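You operate a simulated robot arm through the tools that you are given. There is no shell and no other tool.

You are at the controls of a simulated two-armed robot. One attempt, no reset.

TASK
Set rate, volume and PEEP on ventilator one from the blue card, then start it.
Fine: accept each value; leave the other settings; it runs with no alarm.

Only the result counts: the job must be done as asked and must still hold three seconds after the hand-in. Knocking over, shifting, dropping, spilling or breaking anything else fails it.

THE ROBOT
Two 7-joint arms with fingered hands on one trunk that stands fixed in place. Base frame: the origin is at the foot of the trunk, x ahead of it, y to its left, z up. Units: mm, degrees, N and s.
The left shoulder is at [81, 241, 1567], the right one opposite. With the tool pointing down near the work surface each hand reaches from about 100 to 360 mm from the base axis, measured 20 degrees to its own side. Payload 4.9 kg a hand.
The tool frame of a hand sits at the grasp point between the pads (the TCP): z along the fingers, y along the line on which they close. The tips reach 32 mm beyond it. The gripper opens to 200 mm. The gripper's body begins 89 mm behind the TCP. The gripper is a hand of 4 fingers: y runs from the thumb to the fingers, the wrist lies at [0, 0, -267] in the tool frame, and closing takes about 1.5 s.
Orientation is that of the tool frame in the base frame, as a unit quaternion [x, y, z, w]. With the fingers straight down and closing along the base's y, the tool's x points along the base's -x, its y along +y and its z along -z.

THE INTERFACE
- The arms move only by the tool nudge_tool. It takes "left_targets", "right_targets" or both (then of equal length, played together; a hand with none holds still); each is a list that holds one entry, the list of rows, each a list of 7 numbers: the turn, a rotation vector about the tool's x, y, z in units of 4 degrees (1.0 is 4 degrees), then the shift along the tool's x, y, z in units of 30 mm (1.0 is 30 mm), then the gripper command, from -1 (shut) to 1 (fully open), values between in proportion. In form: [[[ax, ay, az, x, y, z, jaw], ...]]. A call has 1 to 20 rows; each row shifts and turns the commanded pose from where the row before left it, along the tool's axes as they then stand. A call with a number of a shift or a turn outside -1 to 1 is refused whole. A row lasts 0.2 s, in which the tool goes at most 50 mm and 8.6 degrees; a call with a longer step from one row to the next is refused whole, and so is a gripper value outside its range. Where a pose cannot be reached the arm comes as near as it can. A force on the tool above 40 N (or 10 N above the force at the start of the call, whichever is more), or a blocked arm, ends the call early, and 0.2 s more pass. The fingers move at their own pace (about 72 mm/s each) and stop on an object; they squeeze with about 28 N. The grip force told is the motor's: it shows also when the fingers shut on nothing. Time passes only in rows, and 0.2 s behind the last, so rows that do not move let the fingers close. The reply holds the time, the measured pose of the TCP, the force on the tool along the base axes, the opening and the grip force, in the units named above and with some noise, with the torque about the TCP (base axes, N m) and any sound that the robot's microphone picked up.
- Cameras (640 x 400 px; columns grow to the right, rows downward): "scene" is now at [106, 9.9, 1718.6]; the picture's right is [0.13, -0.99, -0.00], its down [-0.77, -0.10, -0.63] and it looks along [0.62, 0.08, -0.78] (base axes); focal length 257 px, centre (320, 200). "left" rides on the left gripper at [-69, -69, -116] in its tool frame; the picture's right is [0.71, -0.71, 0.00], its down [0.54, 0.54, -0.64] and it looks along [0.46, 0.45, 0.77] (tool axes); focal length 226 px, centre (320, 200). "right" rides on the right gripper at [69, -69, -116] in its tool frame; the picture's right is [0.71, 0.71, 0.00], its down [-0.54, 0.54, -0.64] and it looks along [-0.45, 0.45, 0.77] (tool axes); focal length 226 px, centre (320, 200). There is no depth. A picture from a camera that has moved, and an enlarged one, comes with that camera's place and axes in the base frame and with its lens.
- get_image(camera): a new picture of that camera. No time passes.
- move_column(by): slides the trunk up (or, below 0, down) by that many mm; the arms and the scene camera ride with it, the base frame stays. It gives what a move gives, with no picture.
- hand_shape(shape, hand): the hand has 4 fingers and takes this shape, open, in about a second: jaw (thumb against the fingers, like two jaws); tri (thumb and two fingers); tip (a fingertip pinch); poke (one finger out to press); point (the index stretched); flat (the hand flat); cup (the hand cupped); fist (a fist). The gripper value then closes the fingers along that shape, each until it touches; the sizes above hold for jaw. It gives what a move gives, with no picture.
- turn_head(pan, tilt): turns the head with the scene camera to pan (to the left, within 86 degrees either way) and tilt (down, from -29 to 69), counted from straight ahead of the robot. It gives what a move gives.
- enlarge(camera, box): a new picture of the part [left, top, right, bottom] of that camera's present view, enlarged. No time passes.
- sign_off(): hands the job in; it is judged then, once.

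Nothing tells you positions but the pictures and the camera data. Unless the task says otherwise, let go and move clear before handing in.

The tools are called after "Call:" by a JSON object that holds its "fn" and its "kwargs". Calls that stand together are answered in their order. nudge_tool: Moves the arms, as the interface text tells. Its arguments: {"type":"object","properties":{"left_targets":{"type":"array","items":{"type":"array","items":{"type":"array","items":{"type":"number"}}}},"right_targets":{"type":"array","items":{"type":"array","items":{"type":"array","items":{"type":"number"}}}}},"required":[]} The other tools are called the same way: move_column (by) slides the trunk up or down; hand_shape (shape, hand) gives the hand a shape; turn_head (pan, tilt) turns the head that bears the scene camera; get_image (camera) takes a picture; enlarge (camera, box) takes an enlarged picture of a part of a camera's view; sign_off () hands the job in.

At the start:

```text
clock: 0.0
left_position: [711.1, 392.8, 1369.7]
left_tool_rot: [0.0, 1.0, 0.0, 0.0]
left_force: [-0.6, 0.3, -0.5]
left_torque: [0.05, -0.02, -0.01]
left_opening: 199.9
left_grasp_force: 0.1
left_shape: jaw
right_position: [638.0, -225.4, 1370.2]
right_tool_rot: [0.0, 1.0, -0.001, 0.0]
right_force: [0.1, 0.3, 0.8]
right_torque: [0.02, -0.01, 0.01]
right_opening: 199.9
right_grasp_force: 0.0
right_shape: jaw
trunk travel left (down, up): [-475.0, 365.0]
head pan, tilt: [7.4, 51.0]
```

scene: 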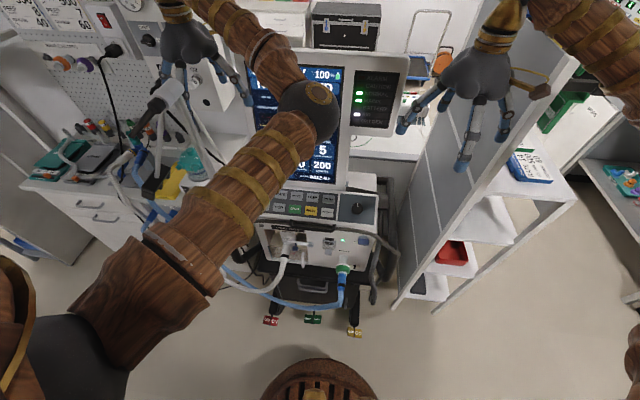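
right: 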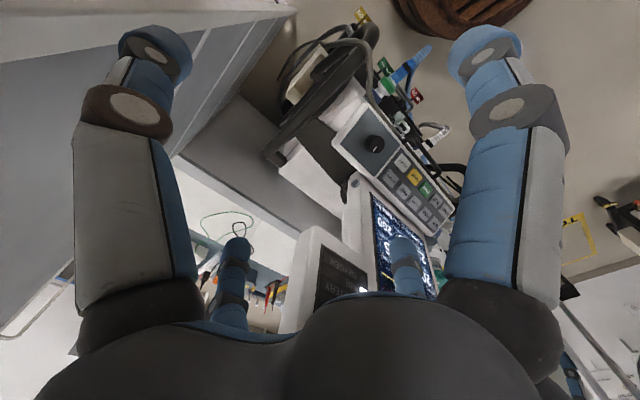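
left: 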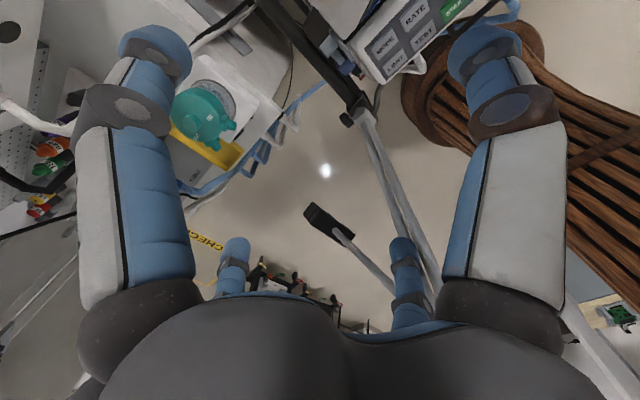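

I see a ventilator with a screen, a keypad and a knob ahead of the robot, partly hidden by the left arm. I'll look closer and search for the blue card before moving anything.

Call:
{"fn": "enlarge", "kwargs": {"camera": "scene", "box": [230, 40, 430, 165]}}

Call:
{"fn": "enlarge", "kwargs": {"camera": "scene", "box": [240, 160, 400, 260]}}

Call:
{"fn": "enlarge", "kwargs": {"camera": "scene", "box": [480, 100, 640, 200]}}

Call:
{"fn": "enlarge", "kwargs": {"camera": "scene", "box": [0, 0, 240, 150]}}

```text
3.20 times, centred on (330, 102) of scene
camera zoom: at [106.0, 9.9, 1718.6], right [0.13, -0.99, 0.0], down [-0.77, -0.1, -0.63], along [0.62, 0.08, -0.78], focal length 823 px, centre (288, 512)
```

zoom: 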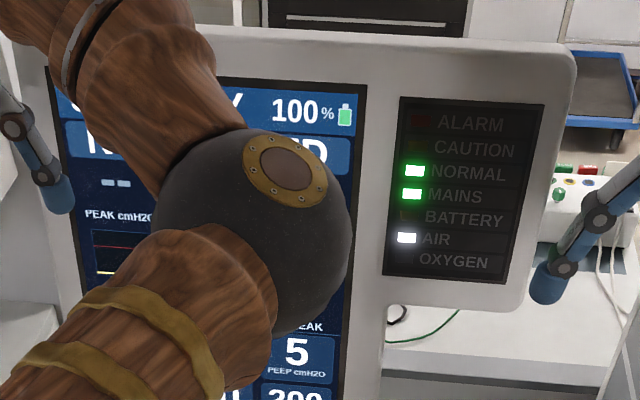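

```text
4.00 times, centred on (320, 210) of scene
camera zoom: at [106.0, 9.9, 1718.6], right [0.13, -0.99, 0.0], down [-0.77, -0.1, -0.63], along [0.62, 0.08, -0.78], focal length 1029 px, centre (320, 160)
```

zoom: 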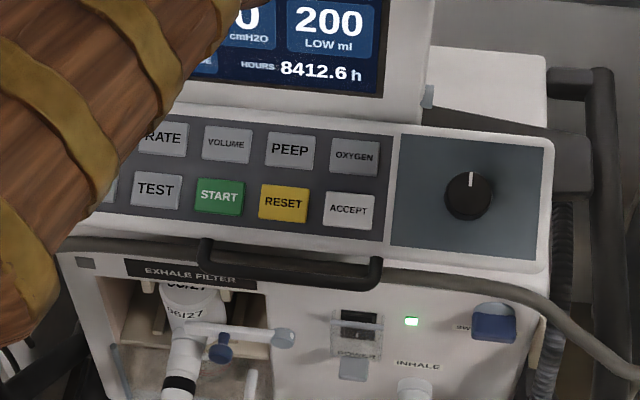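

```text
4.00 times, centred on (560, 150) of scene
camera zoom: at [106.0, 9.9, 1718.6], right [0.13, -0.99, 0.0], down [-0.77, -0.1, -0.63], along [0.62, 0.08, -0.78], focal length 1029 px, centre (-640, 400)
```

zoom: 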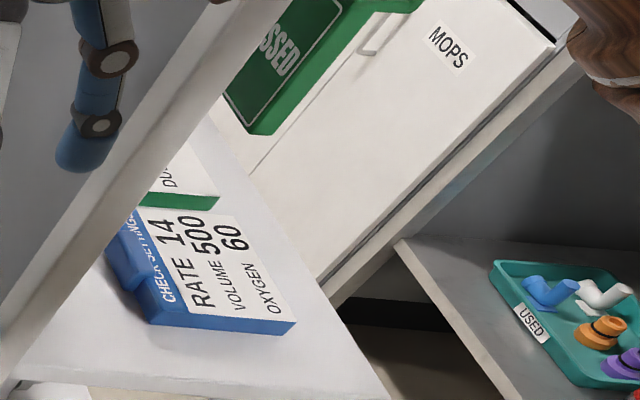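

```text
2.67 times, centred on (120, 75) of scene
camera zoom: at [106.0, 9.9, 1718.6], right [0.13, -0.99, 0.0], down [-0.77, -0.1, -0.63], along [0.62, 0.08, -0.78], focal length 686 px, centre (853, 533)
```

zoom: 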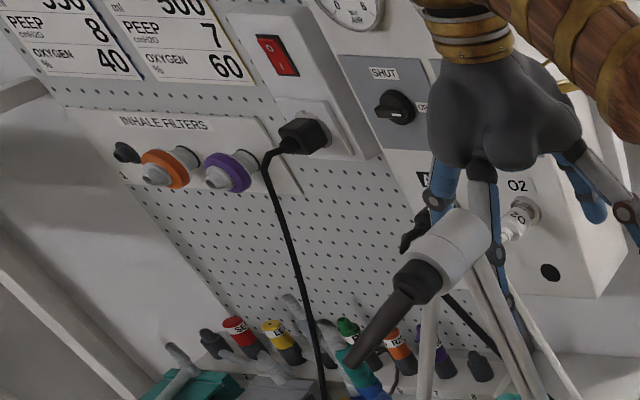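

There are setting cards on the left wall and a blue "check settings" item on the right shelf. I'll look around with the head to tell which one is the blue card.

Call:
{"fn": "turn_head", "kwargs": {"pan": 45, "tilt": 15}}

Call:
{"fn": "get_image", "kwargs": {"camera": "scene"}}

Call:
{"fn": "turn_head", "kwargs": {"pan": 0, "tilt": 10}}

Call:
{"fn": "get_image", "kwargs": {"camera": "scene"}}

Call:
{"fn": "turn_head", "kwargs": {"pan": -50, "tilt": 30}}

Call:
{"fn": "get_image", "kwargs": {"camera": "scene"}}

```text
clock: 1.0
left_position: [711.8, 393.9, 1370.0]
left_tool_rot: [0.0, 1.0, 0.0, 0.0]
left_force: [-0.6, -0.3, 0.1]
left_torque: [0.0, 0.0, -0.02]
left_opening: 200.0
left_grasp_force: 0.0
left_shape: jaw
right_position: [637.8, -226.1, 1369.5]
right_tool_rot: [0.0, 1.0, 0.0, 0.001]
right_force: [-0.2, -0.1, -0.1]
right_torque: [0.01, -0.03, 0.0]
right_opening: 200.1
right_grasp_force: 0.0
right_shape: jaw
trunk travel left (down, up): [-475.0, 365.0]
head pan, tilt: [45.0, 15.0]
```

```text
taken
camera scene: at [96.6, 65.9, 1773.6], right [0.71, -0.71, 0.0], down [-0.18, -0.18, -0.97], along [0.68, 0.68, -0.26], focal length 257 px, centre (320, 200)
```

scene: 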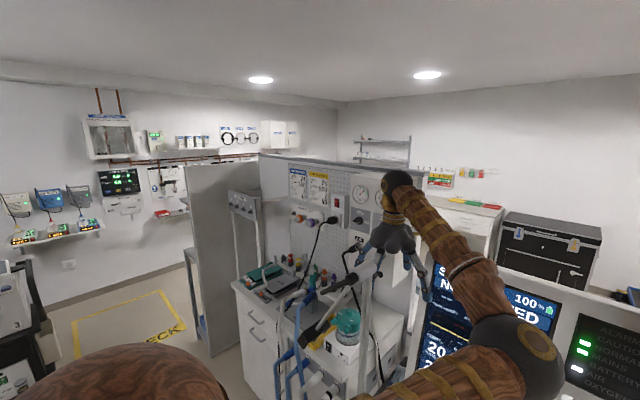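

```text
clock: 2.2
left_position: [711.4, 393.3, 1370.1]
left_tool_rot: [0.0, 1.0, 0.0, 0.0]
left_force: [-0.9, -0.4, 0.1]
left_torque: [0.02, 0.03, -0.02]
left_opening: 200.1
left_grasp_force: 0.1
left_shape: jaw
right_position: [638.4, -225.0, 1370.2]
right_tool_rot: [0.0, 1.0, 0.0, 0.0]
right_force: [0.4, -0.3, -0.3]
right_torque: [0.01, -0.02, -0.03]
right_opening: 199.9
right_grasp_force: 0.0
right_shape: jaw
trunk travel left (down, up): [-475.0, 365.0]
head pan, tilt: [0.0, 10.0]
```

```text
taken
camera scene: at [123.4, 0.1, 1781.8], right [0.0, -1.0, 0.0], down [-0.17, 0.0, -0.98], along [0.98, 0.0, -0.17], focal length 257 px, centre (320, 200)
```

scene: 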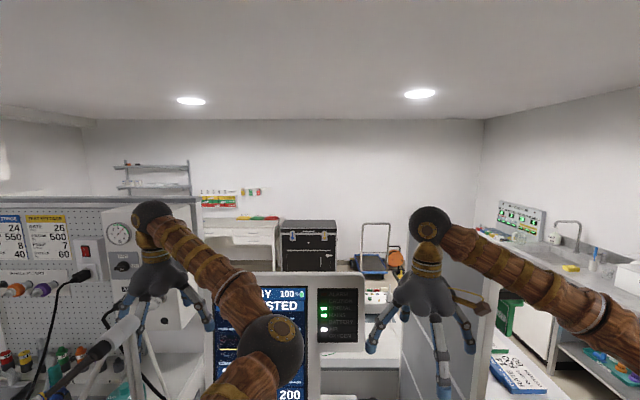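

```text
clock: 3.3
left_position: [710.8, 394.0, 1369.4]
left_tool_rot: [0.0, 1.0, 0.0, 0.0]
left_force: [-0.3, 1.1, -0.3]
left_torque: [0.01, 0.01, -0.01]
left_opening: 200.0
left_grasp_force: 0.1
left_shape: jaw
right_position: [638.6, -226.6, 1370.0]
right_tool_rot: [-0.001, 1.0, -0.001, 0.0]
right_force: [-0.6, -0.4, 0.1]
right_torque: [0.02, 0.03, 0.02]
right_opening: 199.8
right_grasp_force: 0.0
right_shape: jaw
trunk travel left (down, up): [-475.0, 365.0]
head pan, tilt: [-50.0, 30.0]
```

```text
taken
camera scene: at [88.7, -69.2, 1749.5], right [-0.77, -0.64, 0.0], down [-0.32, 0.38, -0.87], along [0.56, -0.66, -0.5], focal length 257 px, centre (320, 200)
```

scene: 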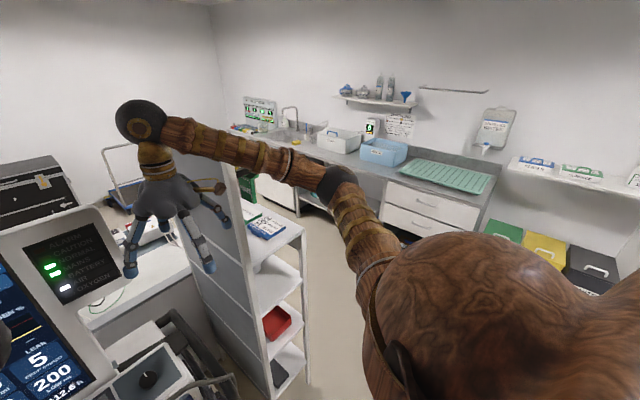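

Call:
{"fn": "turn_head", "kwargs": {"pan": 30, "tilt": 15}}

Call:
{"fn": "enlarge", "kwargs": {"camera": "scene", "box": [160, 150, 320, 250]}}

Call:
{"fn": "get_image", "kwargs": {"camera": "scene"}}

Call:
{"fn": "turn_head", "kwargs": {"pan": 86, "tilt": 30}}

Call:
{"fn": "get_image", "kwargs": {"camera": "scene"}}

Call:
{"fn": "turn_head", "kwargs": {"pan": -30, "tilt": 35}}

Call:
{"fn": "get_image", "kwargs": {"camera": "scene"}}

```text
clock: 4.9
left_position: [711.1, 393.8, 1369.8]
left_tool_rot: [-0.001, 1.0, 0.0, 0.0]
left_force: [0.1, 0.2, -0.2]
left_torque: [-0.03, 0.01, 0.01]
left_opening: 199.8
left_grasp_force: 0.0
left_shape: jaw
right_position: [636.4, -226.8, 1369.7]
right_tool_rot: [0.0, 1.0, 0.0, 0.0]
right_force: [0.3, -0.1, -1.2]
right_torque: [0.01, 0.01, -0.02]
right_opening: 199.7
right_grasp_force: 0.1
right_shape: jaw
trunk travel left (down, up): [-475.0, 365.0]
head pan, tilt: [30.0, 15.0]
```

```text
4.00 times, centred on (240, 200) of scene
camera zoom: at [111.4, 46.6, 1773.6], right [0.5, -0.87, 0.0], down [-0.22, -0.13, -0.97], along [0.84, 0.48, -0.26], focal length 1029 px, centre (640, 200)
```

zoom: 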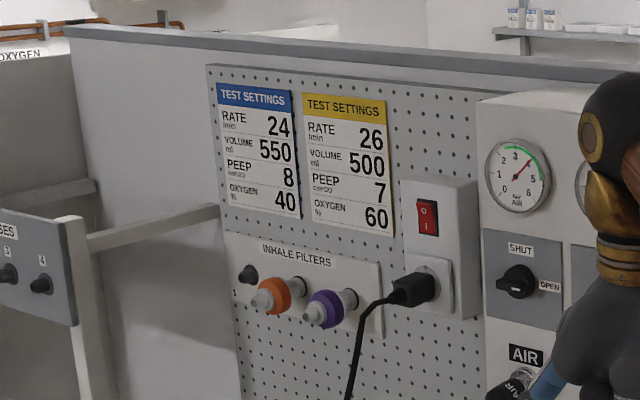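

```text
taken
camera scene: at [111.4, 46.6, 1773.6], right [0.5, -0.87, 0.0], down [-0.22, -0.13, -0.97], along [0.84, 0.48, -0.26], focal length 257 px, centre (320, 200)
```

scene: 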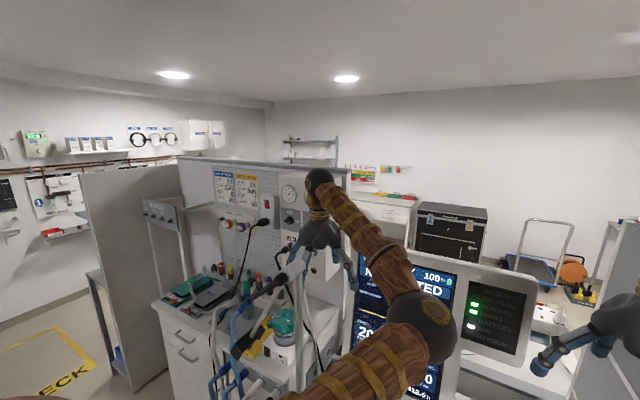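

```text
clock: 6.1
left_position: [710.2, 392.8, 1369.1]
left_tool_rot: [0.001, 1.0, 0.0, 0.0]
left_force: [0.6, 0.7, -0.2]
left_torque: [-0.02, 0.0, 0.0]
left_opening: 200.2
left_grasp_force: 0.0
left_shape: jaw
right_position: [637.2, -225.9, 1369.6]
right_tool_rot: [-0.001, 1.0, 0.0, 0.0]
right_force: [-0.6, 0.4, -0.2]
right_torque: [-0.01, -0.02, -0.02]
right_opening: 200.0
right_grasp_force: 0.1
right_shape: jaw
trunk travel left (down, up): [-475.0, 365.0]
head pan, tilt: [85.9, 30.0]
```

```text
taken
camera scene: at [37.0, 90.2, 1749.5], right [1.0, -0.07, 0.0], down [-0.04, -0.5, -0.87], along [0.06, 0.86, -0.5], focal length 257 px, centre (320, 200)
```

scene: 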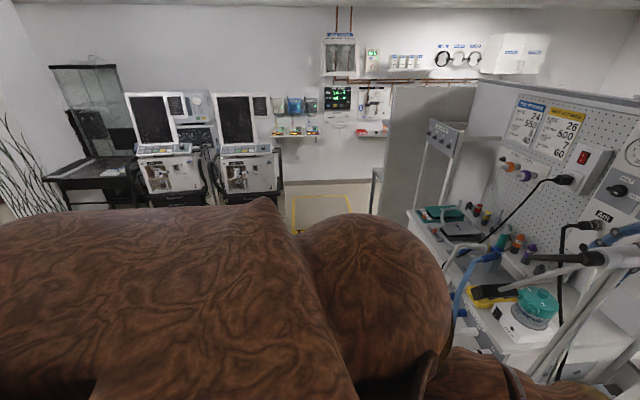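

```text
clock: 8.1
left_position: [711.2, 393.0, 1369.6]
left_tool_rot: [0.0, 1.0, -0.001, 0.0]
left_force: [0.5, -0.1, 0.4]
left_torque: [-0.03, -0.02, -0.01]
left_opening: 199.8
left_grasp_force: 0.1
left_shape: jaw
right_position: [639.3, -226.3, 1370.7]
right_tool_rot: [-0.001, 1.0, -0.001, 0.0]
right_force: [-0.4, -0.1, 0.1]
right_torque: [-0.01, 0.01, 0.04]
right_opening: 199.9
right_grasp_force: 0.0
right_shape: jaw
trunk travel left (down, up): [-475.0, 365.0]
head pan, tilt: [-30.0, 35.0]
```

```text
taken
camera scene: at [106.8, -44.0, 1741.6], right [-0.5, -0.87, 0.0], down [-0.5, 0.29, -0.82], along [0.71, -0.41, -0.57], focal length 257 px, centre (320, 200)
```

scene: 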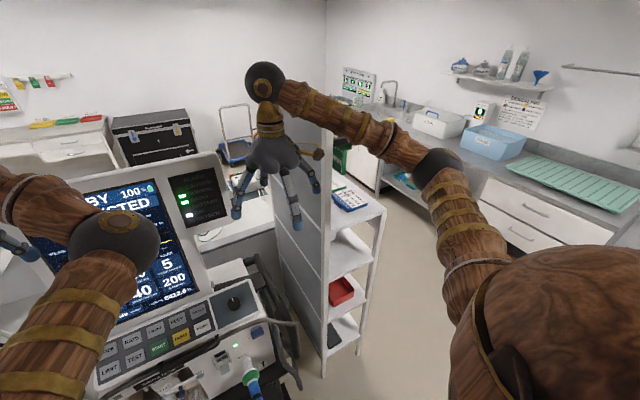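

The wall shows a blue "TEST SETTINGS" card (rate 24, volume 550, PEEP 8, oxygen 40). I'll check the blue item on the shelf too, and confirm which machine is ventilator one.

Call:
{"fn": "enlarge", "kwargs": {"camera": "scene", "box": [310, 165, 390, 215]}}

Call:
{"fn": "enlarge", "kwargs": {"camera": "scene", "box": [80, 150, 300, 290]}}

Call:
{"fn": "enlarge", "kwargs": {"camera": "scene", "box": [80, 260, 300, 400]}}

Call:
{"fn": "turn_head", "kwargs": {"pan": 86, "tilt": 30}}

Call:
{"fn": "enlarge", "kwargs": {"camera": "scene", "box": [100, 70, 300, 200]}}

Call:
{"fn": "enlarge", "kwargs": {"camera": "scene", "box": [250, 30, 410, 150]}}

Call:
{"fn": "enlarge", "kwargs": {"camera": "scene", "box": [410, 180, 640, 330]}}

```text
8.00 times, centred on (350, 190) of scene
camera zoom: at [106.8, -44.0, 1741.6], right [-0.5, -0.87, 0.0], down [-0.5, 0.29, -0.82], along [0.71, -0.41, -0.57], focal length 2057 px, centre (80, 280)
```

zoom: 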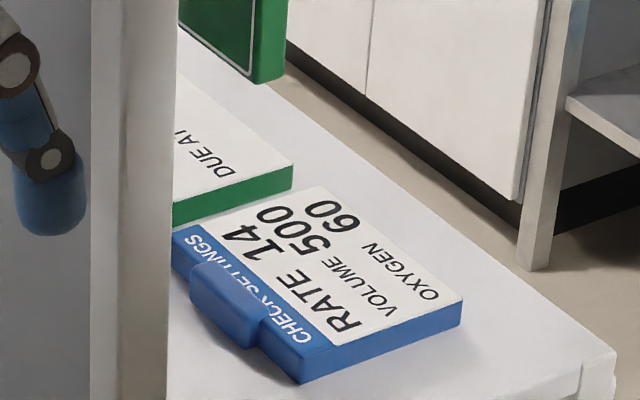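

```text
2.86 times, centred on (190, 220) of scene
camera zoom: at [106.8, -44.0, 1741.6], right [-0.5, -0.87, 0.0], down [-0.5, 0.29, -0.82], along [0.71, -0.41, -0.57], focal length 735 px, centre (691, 143)
```

zoom: 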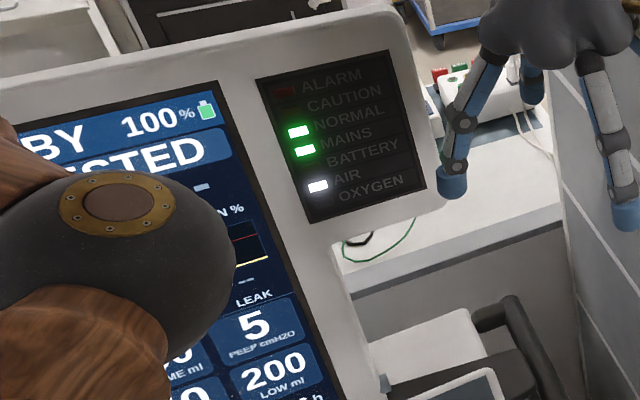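

```text
2.86 times, centred on (190, 330) of scene
camera zoom: at [106.8, -44.0, 1741.6], right [-0.5, -0.87, 0.0], down [-0.5, 0.29, -0.82], along [0.71, -0.41, -0.57], focal length 735 px, centre (691, -171)
```

zoom: 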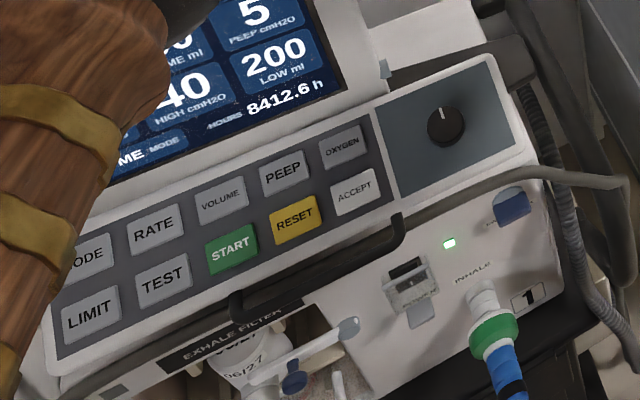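

```text
clock: 10.0
left_position: [710.8, 393.9, 1369.8]
left_tool_rot: [0.0, 1.0, 0.001, -0.001]
left_force: [-0.4, 0.0, -0.8]
left_torque: [-0.03, 0.03, 0.03]
left_opening: 199.9
left_grasp_force: 0.1
left_shape: jaw
right_position: [638.3, -225.8, 1370.4]
right_tool_rot: [-0.001, 1.0, 0.0, 0.0]
right_force: [0.1, -0.2, -1.0]
right_torque: [0.01, -0.02, -0.04]
right_opening: 199.9
right_grasp_force: 0.0
right_shape: jaw
trunk travel left (down, up): [-475.0, 365.0]
head pan, tilt: [85.9, 30.0]
```

```text
3.08 times, centred on (200, 135) of scene
camera zoom: at [37.0, 90.2, 1749.5], right [1.0, -0.07, 0.0], down [-0.04, -0.5, -0.87], along [0.06, 0.86, -0.5], focal length 791 px, centre (689, 400)
```

zoom: 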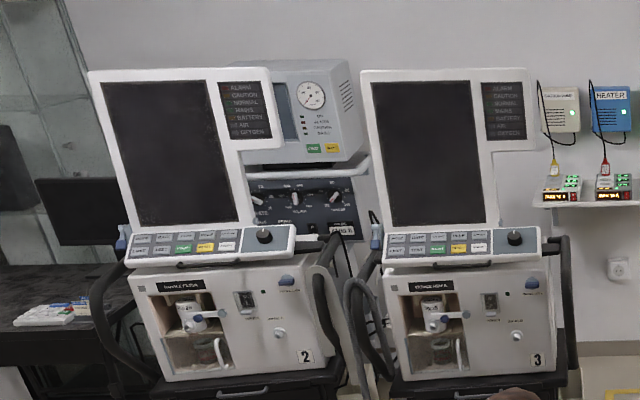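

```text
3.33 times, centred on (330, 90) of scene
camera zoom: at [37.0, 90.2, 1749.5], right [1.0, -0.07, 0.0], down [-0.04, -0.5, -0.87], along [0.06, 0.86, -0.5], focal length 857 px, centre (287, 567)
```

zoom: 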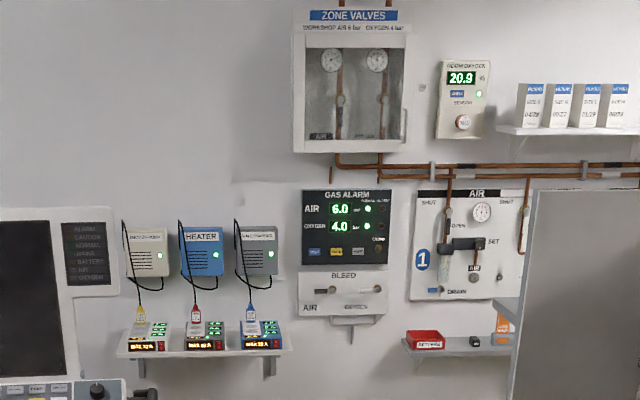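

```text
2.67 times, centred on (525, 255) of scene
camera zoom: at [37.0, 90.2, 1749.5], right [1.0, -0.07, 0.0], down [-0.04, -0.5, -0.87], along [0.06, 0.86, -0.5], focal length 686 px, centre (-227, 53)
```

zoom: 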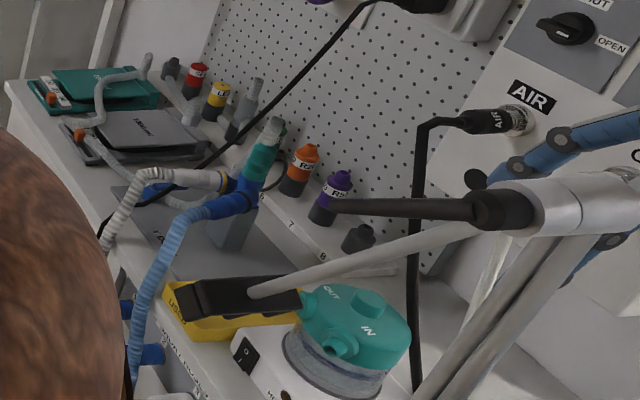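

Ventilator one is the machine straight ahead (label "1"). The blue wall card gives rate 24, volume 550 and PEEP 8. The left forearm hides the screen, so I'll raise the left hand straight up and then look at the whole screen.

Call:
{"fn": "nudge_tool", "kwargs": {"left_targets": [[[0, 0, 0, 0, 0, -1, 1], [0, 0, 0, 0, 0, -1, 1], [0, 0, 0, 0, 0, -1, 1], [0, 0, 0, 0, 0, -1, 1], [0, 0, 0, 0, 0, -1, 1], [0, 0, 0, 0, 0, -1, 1]]]}}

Call:
{"fn": "turn_head", "kwargs": {"pan": 7.4, "tilt": 45}}

Call:
{"fn": "get_image", "kwargs": {"camera": "scene"}}

Call:
{"fn": "get_image", "kwargs": {"camera": "left"}}

```text
clock: 11.4
left_position: [711.7, 394.3, 1550.2]
left_tool_rot: [0.0, 1.0, 0.0, -0.001]
left_force: [-0.1, -0.5, -0.5]
left_torque: [0.01, 0.02, 0.01]
left_opening: 199.9
left_grasp_force: 0.1
left_shape: jaw
right_position: [637.0, -225.8, 1370.4]
right_tool_rot: [0.0, 1.0, 0.0, 0.0]
right_force: [-0.1, -0.1, 0.4]
right_torque: [-0.02, -0.01, 0.02]
right_opening: 199.9
right_grasp_force: 0.1
right_shape: jaw
trunk travel left (down, up): [-475.0, 365.0]
head pan, tilt: [85.9, 30.0]
```

```text
clock: 12.9
left_position: [712.3, 393.8, 1550.9]
left_tool_rot: [0.001, 1.0, -0.001, -0.001]
left_force: [0.1, 0.5, 0.0]
left_torque: [-0.03, 0.01, 0.02]
left_opening: 199.9
left_grasp_force: 0.0
left_shape: jaw
right_position: [638.2, -225.3, 1369.7]
right_tool_rot: [-0.001, 1.0, 0.0, 0.0]
right_force: [-0.3, 0.9, 0.3]
right_torque: [-0.01, 0.02, 0.0]
right_opening: 199.9
right_grasp_force: 0.1
right_shape: jaw
trunk travel left (down, up): [-475.0, 365.0]
head pan, tilt: [7.4, 45.0]
```

```text
taken
camera scene: at [111.2, 10.5, 1726.8], right [0.13, -0.99, 0.0], down [-0.7, -0.09, -0.71], along [0.7, 0.09, -0.71], focal length 257 px, centre (320, 200)
```

scene: 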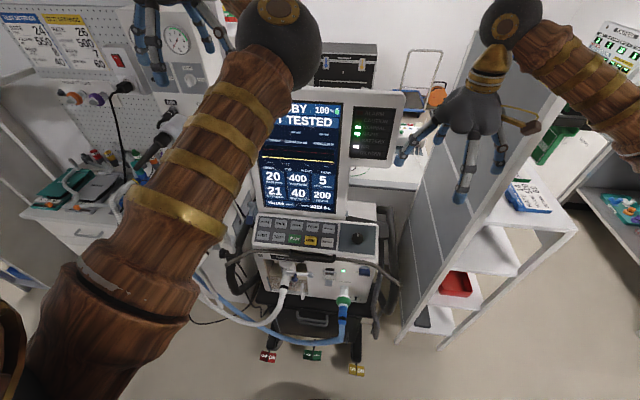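

```text
taken
camera left: at [781.9, 324.6, 1667.1], right [-0.71, -0.71, 0.0], down [-0.54, 0.54, 0.64], along [-0.46, 0.45, -0.77], focal length 226 px, centre (320, 200)
```

left: 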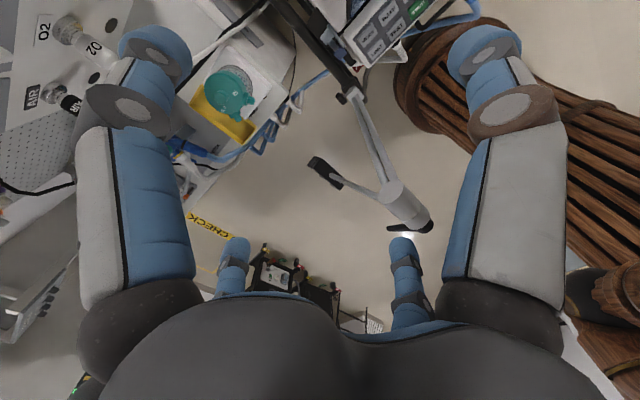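

Call:
{"fn": "enlarge", "kwargs": {"camera": "scene", "box": [240, 85, 420, 218]}}

Call:
{"fn": "enlarge", "kwargs": {"camera": "scene", "box": [240, 205, 400, 305]}}

Call:
{"fn": "enlarge", "kwargs": {"camera": "scene", "box": [180, 200, 400, 380]}}

```text
3.01 times, centred on (330, 152) of scene
camera zoom: at [111.2, 10.5, 1726.8], right [0.13, -0.99, 0.0], down [-0.7, -0.09, -0.71], along [0.7, 0.09, -0.71], focal length 773 px, centre (290, 346)
```

zoom: 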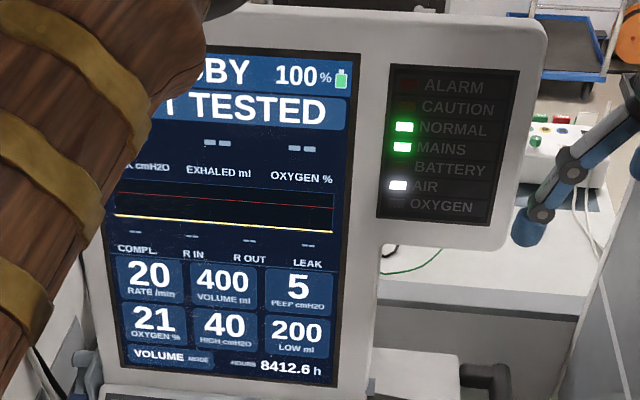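

```text
4.00 times, centred on (320, 255) of scene
camera zoom: at [111.2, 10.5, 1726.8], right [0.13, -0.99, 0.0], down [-0.7, -0.09, -0.71], along [0.7, 0.09, -0.71], focal length 1029 px, centre (320, -20)
```

zoom: 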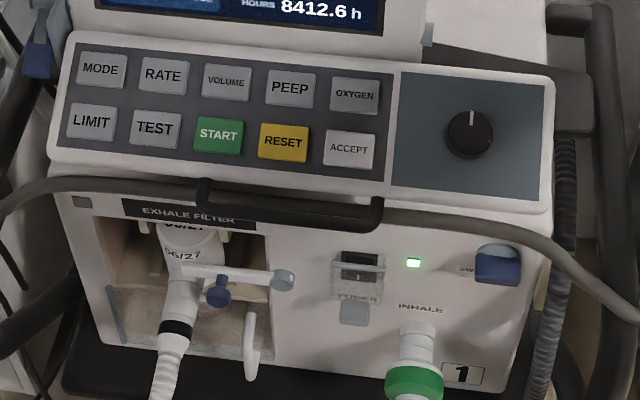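

```text
2.22 times, centred on (290, 290) of scene
camera zoom: at [111.2, 10.5, 1726.8], right [0.13, -0.99, 0.0], down [-0.7, -0.09, -0.71], along [0.7, 0.09, -0.71], focal length 571 px, centre (387, 0)
```

zoom: 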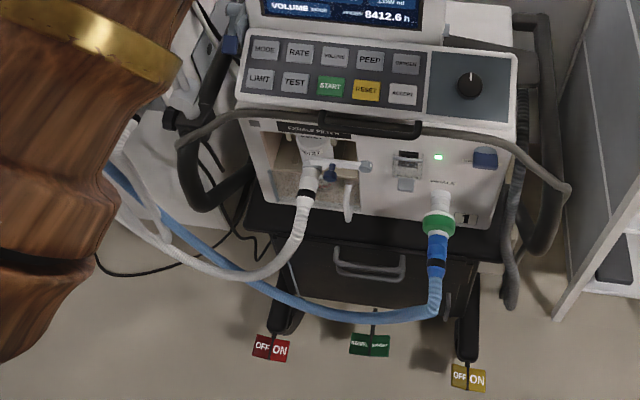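

The screen reads STANDBY / NOT TESTED with rate 20, volume 400 and PEEP 5, so each value has to rise (to 24, 550, 8). Before starting I want to check that the breathing circuit reaches a test lung.

Call:
{"fn": "turn_head", "kwargs": {"pan": 45, "tilt": 40}}

Call:
{"fn": "get_image", "kwargs": {"camera": "scene"}}

Call:
{"fn": "enlarge", "kwargs": {"camera": "left", "box": [60, 0, 480, 260]}}

```text
clock: 14.0
left_position: [710.8, 392.9, 1551.4]
left_tool_rot: [0.001, 1.0, 0.0, 0.001]
left_force: [-0.3, -0.6, -0.1]
left_torque: [-0.05, 0.01, -0.01]
left_opening: 200.0
left_grasp_force: 0.0
left_shape: jaw
right_position: [637.9, -227.3, 1369.6]
right_tool_rot: [-0.001, 1.0, 0.0, 0.0]
right_force: [-0.1, 1.1, -0.4]
right_torque: [0.01, 0.02, -0.02]
right_opening: 200.0
right_grasp_force: 0.0
right_shape: jaw
trunk travel left (down, up): [-475.0, 365.0]
head pan, tilt: [45.0, 40.0]
```

```text
taken
camera scene: at [90.6, 60.0, 1734.1], right [0.71, -0.71, 0.0], down [-0.46, -0.45, -0.77], along [0.54, 0.54, -0.64], focal length 257 px, centre (320, 200)
```

scene: 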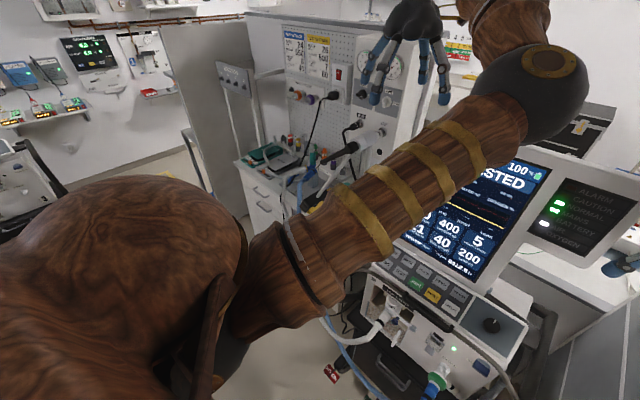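

```text
1.52 times, centred on (270, 130) of left
camera zoom: at [781.7, 324.6, 1667.2], right [-0.71, -0.71, 0.0], down [-0.54, 0.54, 0.64], along [-0.46, 0.45, -0.77], focal length 344 px, centre (396, 307)
```

zoom: 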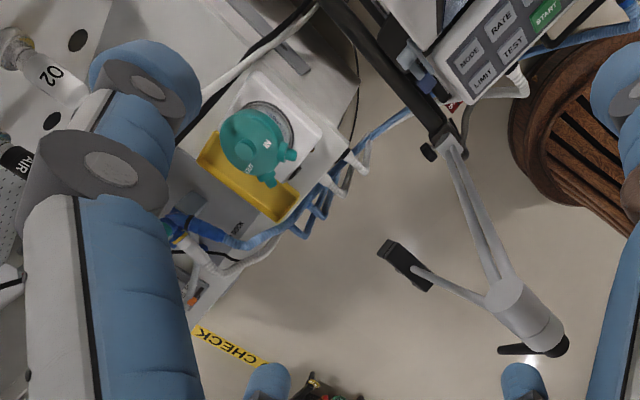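

Call:
{"fn": "turn_head", "kwargs": {"pan": 70, "tilt": 35}}

Call:
{"fn": "get_image", "kwargs": {"camera": "scene"}}

Call:
{"fn": "enlarge", "kwargs": {"camera": "scene", "box": [300, 130, 460, 240]}}

```text
clock: 14.9
left_position: [711.6, 393.9, 1551.1]
left_tool_rot: [0.0, 1.0, 0.0, 0.0]
left_force: [0.9, -0.3, 0.5]
left_torque: [0.0, 0.04, -0.03]
left_opening: 200.0
left_grasp_force: 0.1
left_shape: jaw
right_position: [638.4, -225.6, 1370.1]
right_tool_rot: [0.0, 1.0, -0.001, 0.0]
right_force: [-0.5, -0.6, 0.4]
right_torque: [-0.02, -0.04, 0.0]
right_opening: 199.9
right_grasp_force: 0.0
right_shape: jaw
trunk travel left (down, up): [-475.0, 365.0]
head pan, tilt: [70.0, 35.0]
```

```text
taken
camera scene: at [60.7, 82.7, 1741.7], right [0.94, -0.34, 0.0], down [-0.2, -0.54, -0.82], along [0.28, 0.77, -0.57], focal length 257 px, centre (320, 200)
```

scene: 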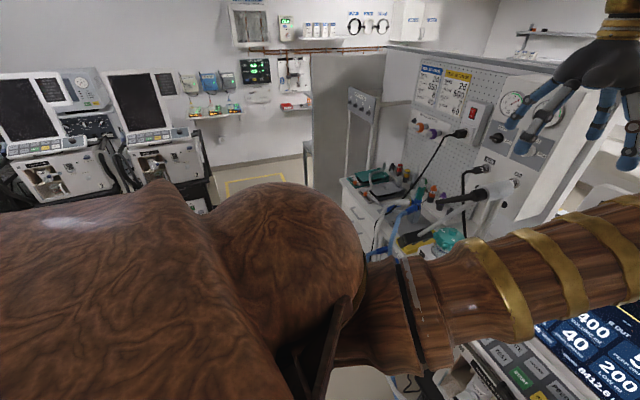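

```text
3.64 times, centred on (380, 185) of scene
camera zoom: at [60.7, 82.7, 1741.7], right [0.94, -0.34, 0.0], down [-0.2, -0.54, -0.82], along [0.28, 0.77, -0.57], focal length 935 px, centre (102, 254)
```

zoom: 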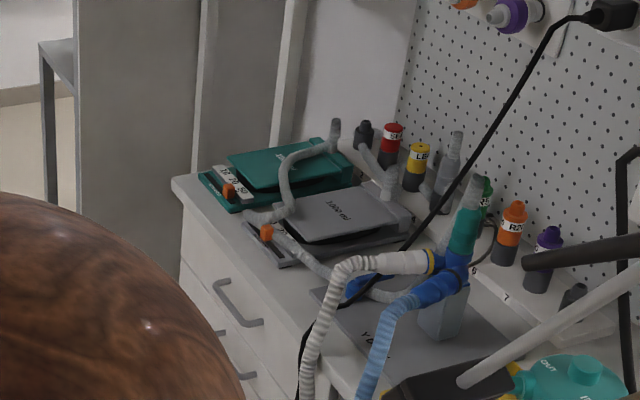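

Call:
{"fn": "enlarge", "kwargs": {"camera": "scene", "box": [345, 160, 445, 230]}}

Call:
{"fn": "enlarge", "kwargs": {"camera": "scene", "box": [380, 175, 430, 210]}}

Call:
{"fn": "enlarge", "kwargs": {"camera": "scene", "box": [460, 70, 560, 200]}}

```text
5.71 times, centred on (395, 195) of scene
camera zoom: at [60.7, 82.7, 1741.7], right [0.94, -0.34, 0.0], down [-0.2, -0.54, -0.82], along [0.28, 0.77, -0.57], focal length 1469 px, centre (-109, 229)
```

zoom: 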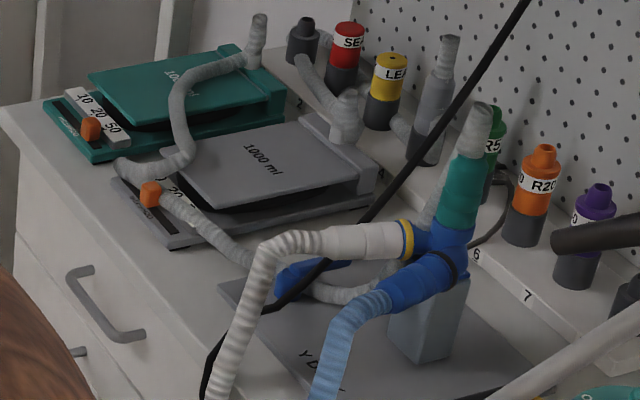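

```text
11.43 times, centred on (405, 192) of scene
camera zoom: at [60.7, 82.7, 1741.7], right [0.94, -0.34, 0.0], down [-0.2, -0.54, -0.82], along [0.28, 0.77, -0.57], focal length 2939 px, centre (-651, 286)
```

zoom: 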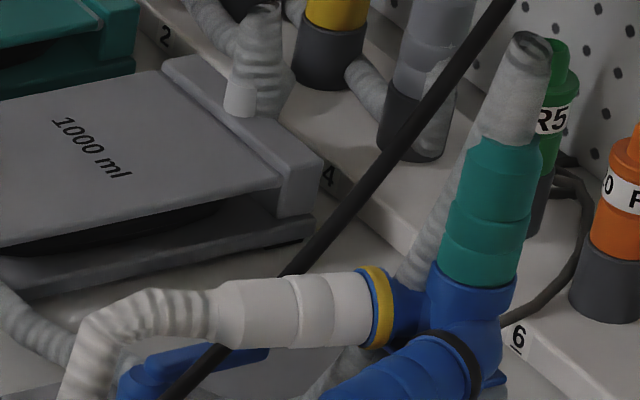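

```text
3.08 times, centred on (510, 135) of scene
camera zoom: at [60.7, 82.7, 1741.7], right [0.94, -0.34, 0.0], down [-0.2, -0.54, -0.82], along [0.28, 0.77, -0.57], focal length 791 px, centre (-265, 400)
```

zoom: 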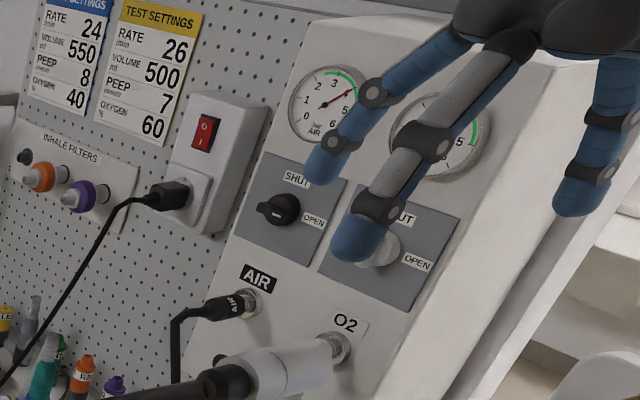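

The circuit looks connected through to the test lung, and the air supply is plugged in. By triangulation the keypad is near x≈670, z≈950 with the monitor standing right behind it up to z≈1460. I'll work with the hands tilted forward, so first I'll pull the left hand back at its safe height.

Call:
{"fn": "nudge_tool", "kwargs": {"left_targets": [[[0, 0, 0, 1, 0, 0, 1], [0, 0, 0, 1, 0, 0, 1], [0, 0, 0, 1, 0, 0, 1], [0, 0, 0, 1, 0, 0, 1], [0, 0, 0, 1, 0, 0, 1], [0, 0, 0, 1, 0, 0, 1], [0, 0, 0, 1, 0, 0, 1]]]}}

Call:
{"fn": "turn_head", "kwargs": {"pan": 7.4, "tilt": 40}}

Call:
{"fn": "get_image", "kwargs": {"camera": "scene"}}

Call:
{"fn": "get_image", "kwargs": {"camera": "right"}}

```text
clock: 16.5
left_position: [500.2, 392.7, 1551.3]
left_tool_rot: [0.0, 1.0, 0.0, 0.0]
left_force: [0.3, 0.8, -0.4]
left_torque: [0.01, -0.01, 0.03]
left_opening: 199.9
left_grasp_force: 0.0
left_shape: jaw
right_position: [637.2, -225.7, 1371.9]
right_tool_rot: [0.0, 1.0, 0.001, -0.001]
right_force: [-0.1, -0.8, 0.0]
right_torque: [-0.04, 0.0, 0.04]
right_opening: 199.9
right_grasp_force: 0.1
right_shape: jaw
trunk travel left (down, up): [-475.0, 365.0]
head pan, tilt: [70.0, 35.0]
```

```text
clock: 17.8
left_position: [501.6, 393.5, 1550.6]
left_tool_rot: [0.0, 1.0, 0.0, -0.001]
left_force: [0.6, -0.1, -0.4]
left_torque: [0.0, 0.01, 0.01]
left_opening: 199.8
left_grasp_force: 0.1
left_shape: jaw
right_position: [637.7, -226.5, 1368.9]
right_tool_rot: [-0.001, 1.0, 0.0, 0.0]
right_force: [-0.7, -0.9, -0.1]
right_torque: [0.0, 0.01, 0.0]
right_opening: 200.1
right_grasp_force: 0.1
right_shape: jaw
trunk travel left (down, up): [-475.0, 365.0]
head pan, tilt: [7.4, 40.0]
```

```text
taken
camera scene: at [114.5, 11.0, 1734.1], right [0.13, -0.99, 0.0], down [-0.64, -0.08, -0.77], along [0.76, 0.1, -0.64], focal length 257 px, centre (320, 200)
```

scene: 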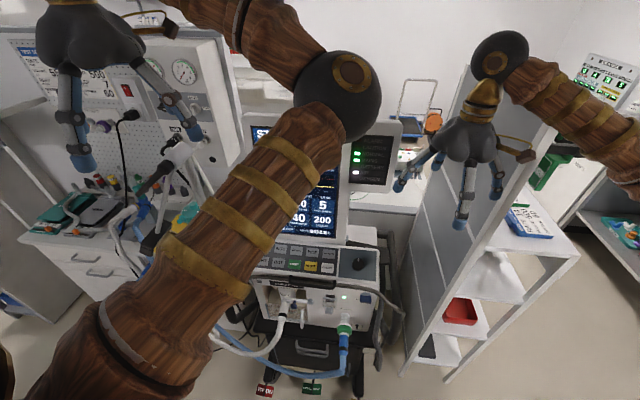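

```text
taken
camera right: at [569.6, -295.3, 1486.6], right [-0.71, 0.71, 0.0], down [0.54, 0.54, 0.64], along [0.45, 0.45, -0.77], focal length 226 px, centre (320, 200)
```

right: 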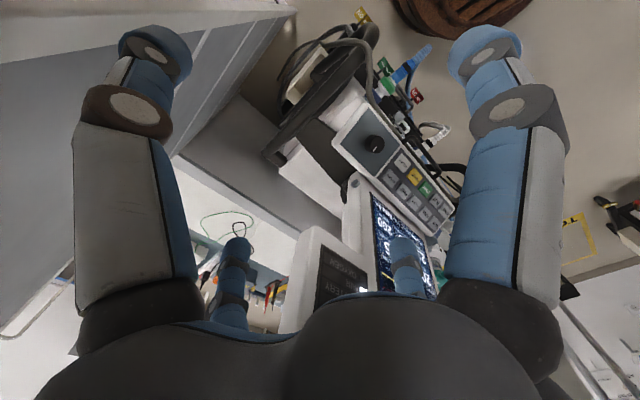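

The left elbow bends inward across the screen, while the right arm bends outward with a clear path. I'll use the right hand for the job and park the left arm out to the left.

Call:
{"fn": "nudge_tool", "kwargs": {"left_targets": [[[0, 0, 0, 0.5, 1, 0, 1], [0, 0, 0, 0.5, 1, 0, 1], [0, 0, 0, 0.5, 1, 0, 1], [0, 0, 0, 0.5, 1, 0, 1], [0, 0, 0, 0.5, 1, 0, 1], [0, 0, 0, 0.5, 1, 0, 1], [0, 0, 0, 0.5, 1, 0, 1], [0, 0, 0, 0.5, 1, 0, 1]]]}}

Call:
{"fn": "get_image", "kwargs": {"camera": "scene"}}

Call:
{"fn": "get_image", "kwargs": {"camera": "left"}}

```text
clock: 19.6
left_position: [381.4, 635.5, 1549.1]
left_tool_rot: [0.0, 1.0, 0.0, 0.0]
left_force: [-0.1, -0.4, 0.4]
left_torque: [-0.03, -0.01, 0.03]
left_opening: 199.7
left_grasp_force: 0.0
left_shape: jaw
right_position: [637.1, -223.7, 1370.4]
right_tool_rot: [0.0, 1.0, 0.0, -0.001]
right_force: [0.1, 0.1, -0.4]
right_torque: [-0.05, 0.0, -0.03]
right_opening: 199.9
right_grasp_force: 0.0
right_shape: jaw
trunk travel left (down, up): [-475.0, 365.0]
head pan, tilt: [7.4, 40.0]
```

```text
taken
camera scene: at [114.0, 14.1, 1734.1], right [0.13, -0.99, 0.0], down [-0.64, -0.08, -0.77], along [0.76, 0.1, -0.64], focal length 257 px, centre (320, 200)
```

scene: 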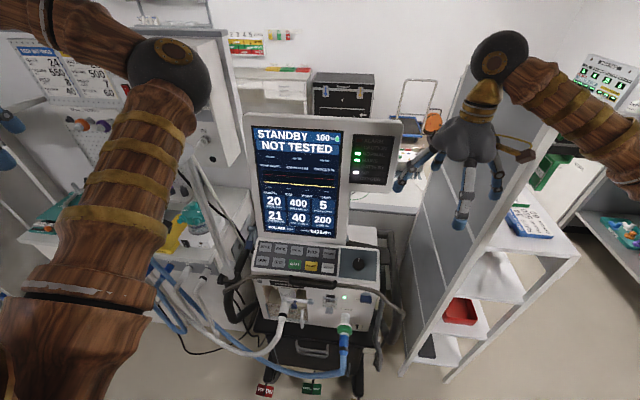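

```text
taken
camera left: at [450.5, 567.6, 1665.7], right [-0.71, -0.71, 0.0], down [-0.54, 0.54, 0.64], along [-0.45, 0.45, -0.77], focal length 226 px, centre (320, 200)
```

left: 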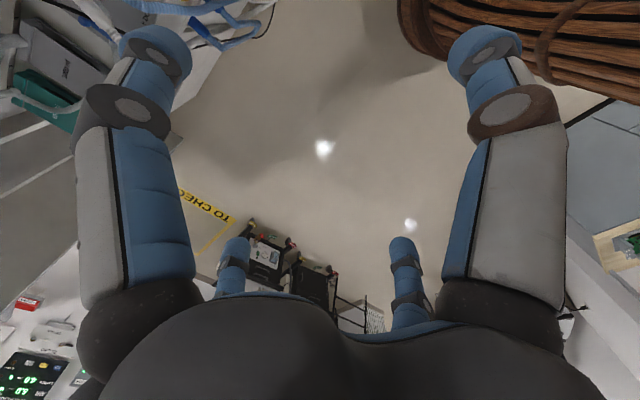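

The screen is fully visible now. A support arm reaches toward the robot near (510, 380, 1440), so before lowering the trunk I'll pull the left arm further back from it.

Call:
{"fn": "nudge_tool", "kwargs": {"left_targets": [[[0, 0, 0, 1, 0.3, 0, 1], [0, 0, 0, 1, 0.3, 0, 1], [0, 0, 0, 1, 0.3, 0, 1], [0, 0, 0, 1, 0.3, 0, 1], [0, 0, 0, 1, 0.3, 0, 1], [0, 0, 0, 1, 0.3, 0, 1]]]}}

Call:
{"fn": "get_image", "kwargs": {"camera": "scene"}}

Call:
{"fn": "turn_head", "kwargs": {"pan": 50, "tilt": 35}}

Call:
{"fn": "get_image", "kwargs": {"camera": "scene"}}

```text
clock: 21.0
left_position: [199.2, 688.1, 1549.2]
left_tool_rot: [0.0, 1.0, -0.001, -0.001]
left_force: [-0.4, 0.9, 0.3]
left_torque: [-0.01, -0.03, 0.0]
left_opening: 199.8
left_grasp_force: 0.2
left_shape: jaw
right_position: [637.3, -224.1, 1371.4]
right_tool_rot: [0.001, 1.0, -0.001, -0.001]
right_force: [-0.3, 0.3, -0.6]
right_torque: [-0.01, -0.04, 0.01]
right_opening: 199.9
right_grasp_force: 0.1
right_shape: jaw
trunk travel left (down, up): [-475.0, 365.0]
head pan, tilt: [7.4, 40.0]
```

```text
taken
camera scene: at [112.8, 13.0, 1734.2], right [0.13, -0.99, 0.0], down [-0.64, -0.08, -0.77], along [0.76, 0.1, -0.64], focal length 257 px, centre (320, 200)
```

scene: 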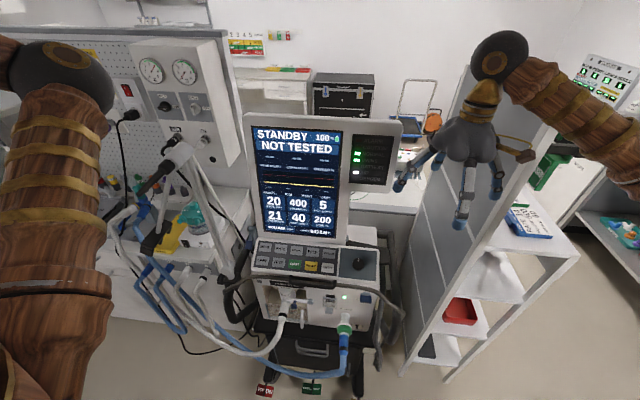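

```text
clock: 22.1
left_position: [201.0, 687.4, 1551.1]
left_tool_rot: [0.0, 1.0, -0.001, 0.0]
left_force: [0.0, -0.4, 0.7]
left_torque: [0.01, -0.01, 0.03]
left_opening: 200.0
left_grasp_force: 0.0
left_shape: jaw
right_position: [637.4, -227.0, 1369.8]
right_tool_rot: [0.0, 1.0, 0.0, 0.0]
right_force: [-0.7, -0.2, 0.2]
right_torque: [0.01, 0.01, -0.02]
right_opening: 200.0
right_grasp_force: 0.1
right_shape: jaw
trunk travel left (down, up): [-475.0, 365.0]
head pan, tilt: [50.0, 35.0]
```

```text
taken
camera scene: at [87.1, 67.5, 1741.6], right [0.77, -0.64, 0.0], down [-0.37, -0.44, -0.82], along [0.53, 0.63, -0.57], focal length 257 px, centre (320, 200)
```

scene: 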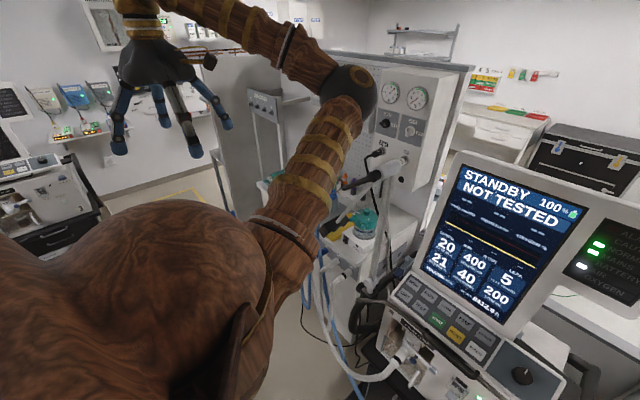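

The support arm is near (505–555, 380, 1450) and the left elbow is too close above it for lowering. I'll take the left hand further back and out, and bring the right hand back from between monitor and shelf panel.

Call:
{"fn": "nudge_tool", "kwargs": {"left_targets": [[[0, 0, 0, 1, 0.6, 0, 1], [0, 0, 0, 1, 0.6, 0, 1], [0, 0, 0, 1, 0.6, 0, 1], [0, 0, 0, 1, 0.6, 0, 1], [0, 0, 0, 1, 0.6, 0, 1], [0, 0, 0, 1, 0.6, 0, 1], [0, 0, 0, 1, 0.6, 0, 1]]], "right_targets": [[[0, 0, 0, 1, 0.4, 0, 1], [0, 0, 0, 1, 0.4, 0, 1], [0, 0, 0, 1, 0.4, 0, 1], [0, 0, 0, 1, 0.4, 0, 1], [0, 0, 0, 0.5, 0.4, 0, 1], [0, 0, 0, 0, 0.4, 0, 1], [0, 0, 0, 0, 0.4, 0, 1]]]}}

Call:
{"fn": "get_image", "kwargs": {"camera": "scene"}}

Call:
{"fn": "turn_head", "kwargs": {"pan": 0, "tilt": 35}}

Call:
{"fn": "get_image", "kwargs": {"camera": "scene"}}

```text
clock: 23.7
left_position: [-11.8, 815.8, 1548.1]
left_tool_rot: [0.001, 1.0, 0.0, 0.0]
left_force: [-0.4, 1.1, -0.5]
left_torque: [0.01, -0.02, 0.02]
left_opening: 199.9
left_grasp_force: 0.2
left_shape: jaw
right_position: [501.3, -141.3, 1370.1]
right_tool_rot: [0.001, 1.0, 0.0, 0.0]
right_force: [0.1, 0.3, -0.5]
right_torque: [0.02, -0.06, -0.01]
right_opening: 199.8
right_grasp_force: 0.0
right_shape: jaw
trunk travel left (down, up): [-475.0, 365.0]
head pan, tilt: [50.0, 35.0]
```

```text
taken
camera scene: at [84.8, 69.8, 1741.7], right [0.77, -0.64, 0.0], down [-0.37, -0.44, -0.82], along [0.53, 0.63, -0.57], focal length 257 px, centre (320, 200)
```

scene: 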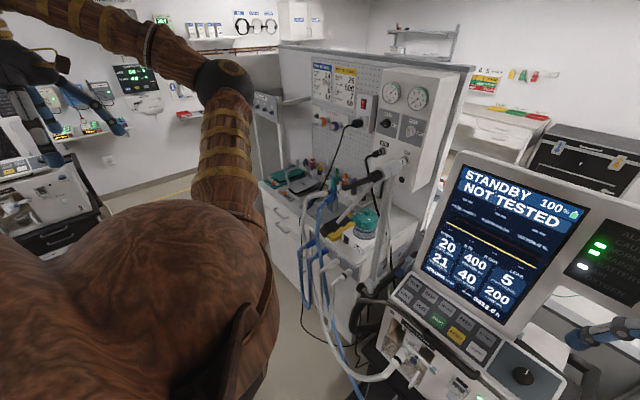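

```text
clock: 24.9
left_position: [-10.1, 813.2, 1550.2]
left_tool_rot: [0.0, 1.0, 0.0, 0.0]
left_force: [0.5, -0.3, 0.0]
left_torque: [-0.01, -0.04, 0.01]
left_opening: 200.0
left_grasp_force: 0.1
left_shape: jaw
right_position: [502.3, -142.2, 1369.3]
right_tool_rot: [-0.001, 1.0, 0.0, 0.0]
right_force: [-0.1, -0.4, 0.7]
right_torque: [0.04, -0.01, -0.01]
right_opening: 199.9
right_grasp_force: 0.1
right_shape: jaw
trunk travel left (down, up): [-475.0, 365.0]
head pan, tilt: [0.0, 35.0]
```

```text
taken
camera scene: at [118.1, 0.6, 1741.7], right [0.0, -1.0, 0.0], down [-0.57, 0.0, -0.82], along [0.82, 0.0, -0.57], focal length 257 px, centre (320, 200)
```

scene: 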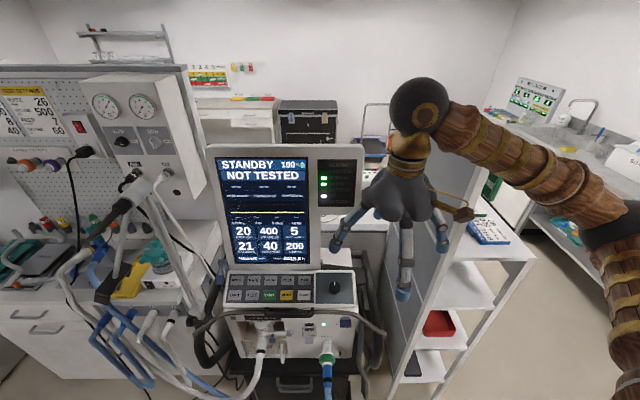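

Both arms are clear of everything now. I'll lower the trunk by 250 mm and give the right hand the poke shape.

Call:
{"fn": "move_column", "kwargs": {"by": -250}}

Call:
{"fn": "hand_shape", "kwargs": {"hand": "right", "shape": "poke"}}

Call:
{"fn": "get_image", "kwargs": {"camera": "scene"}}

Call:
{"fn": "get_image", "kwargs": {"camera": "right"}}

```text
clock: 27.4
left_position: [-9.9, 813.2, 1299.9]
left_tool_rot: [0.0, 1.0, 0.001, 0.0]
left_force: [-0.2, 0.0, -0.6]
left_torque: [0.03, -0.01, -0.03]
left_opening: 199.9
left_grasp_force: 0.0
left_shape: jaw
right_position: [502.9, -143.1, 1119.4]
right_tool_rot: [-0.001, 1.0, 0.001, 0.001]
right_force: [-0.4, 1.5, 0.1]
right_torque: [0.01, 0.01, -0.01]
right_opening: 199.9
right_grasp_force: 0.1
right_shape: jaw
trunk travel left (down, up): [-225.0, 615.0]
head pan, tilt: [0.0, 35.0]
```

```text
clock: 28.4
left_position: [-9.7, 812.6, 1300.6]
left_tool_rot: [0.0, 1.0, -0.001, 0.0]
left_force: [-0.1, 0.2, 0.0]
left_torque: [-0.01, 0.0, -0.01]
left_opening: 200.0
left_grasp_force: 0.0
left_shape: jaw
right_position: [502.8, -142.0, 1119.7]
right_tool_rot: [0.0, 1.0, -0.001, 0.0]
right_force: [0.2, -0.2, 0.5]
right_torque: [-0.03, 0.01, 0.02]
right_opening: 0.0
right_grasp_force: 0.0
right_shape: poke
trunk travel left (down, up): [-225.0, 615.0]
head pan, tilt: [0.0, 35.0]
```

```text
taken
camera scene: at [118.3, 0.3, 1491.7], right [0.0, -1.0, 0.0], down [-0.57, 0.0, -0.82], along [0.82, 0.0, -0.57], focal length 257 px, centre (320, 200)
```

scene: 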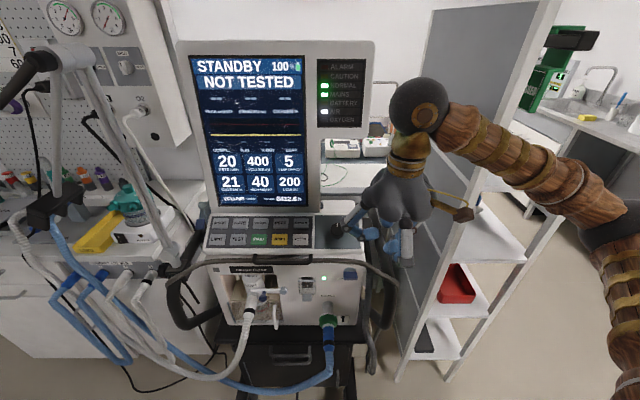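

```text
taken
camera right: at [434.6, -211.6, 1236.2], right [-0.71, 0.71, 0.0], down [0.54, 0.54, 0.64], along [0.45, 0.45, -0.77], focal length 226 px, centre (320, 200)
```

right: 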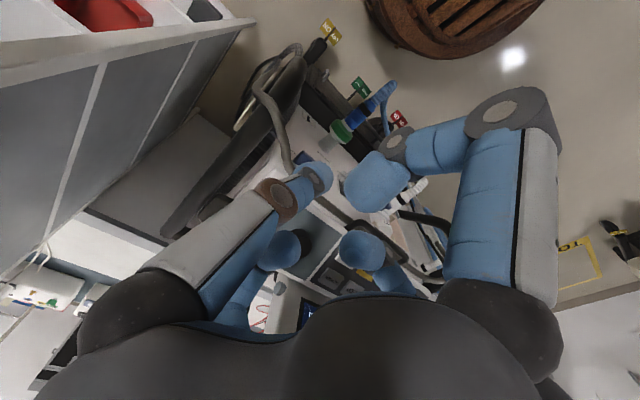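

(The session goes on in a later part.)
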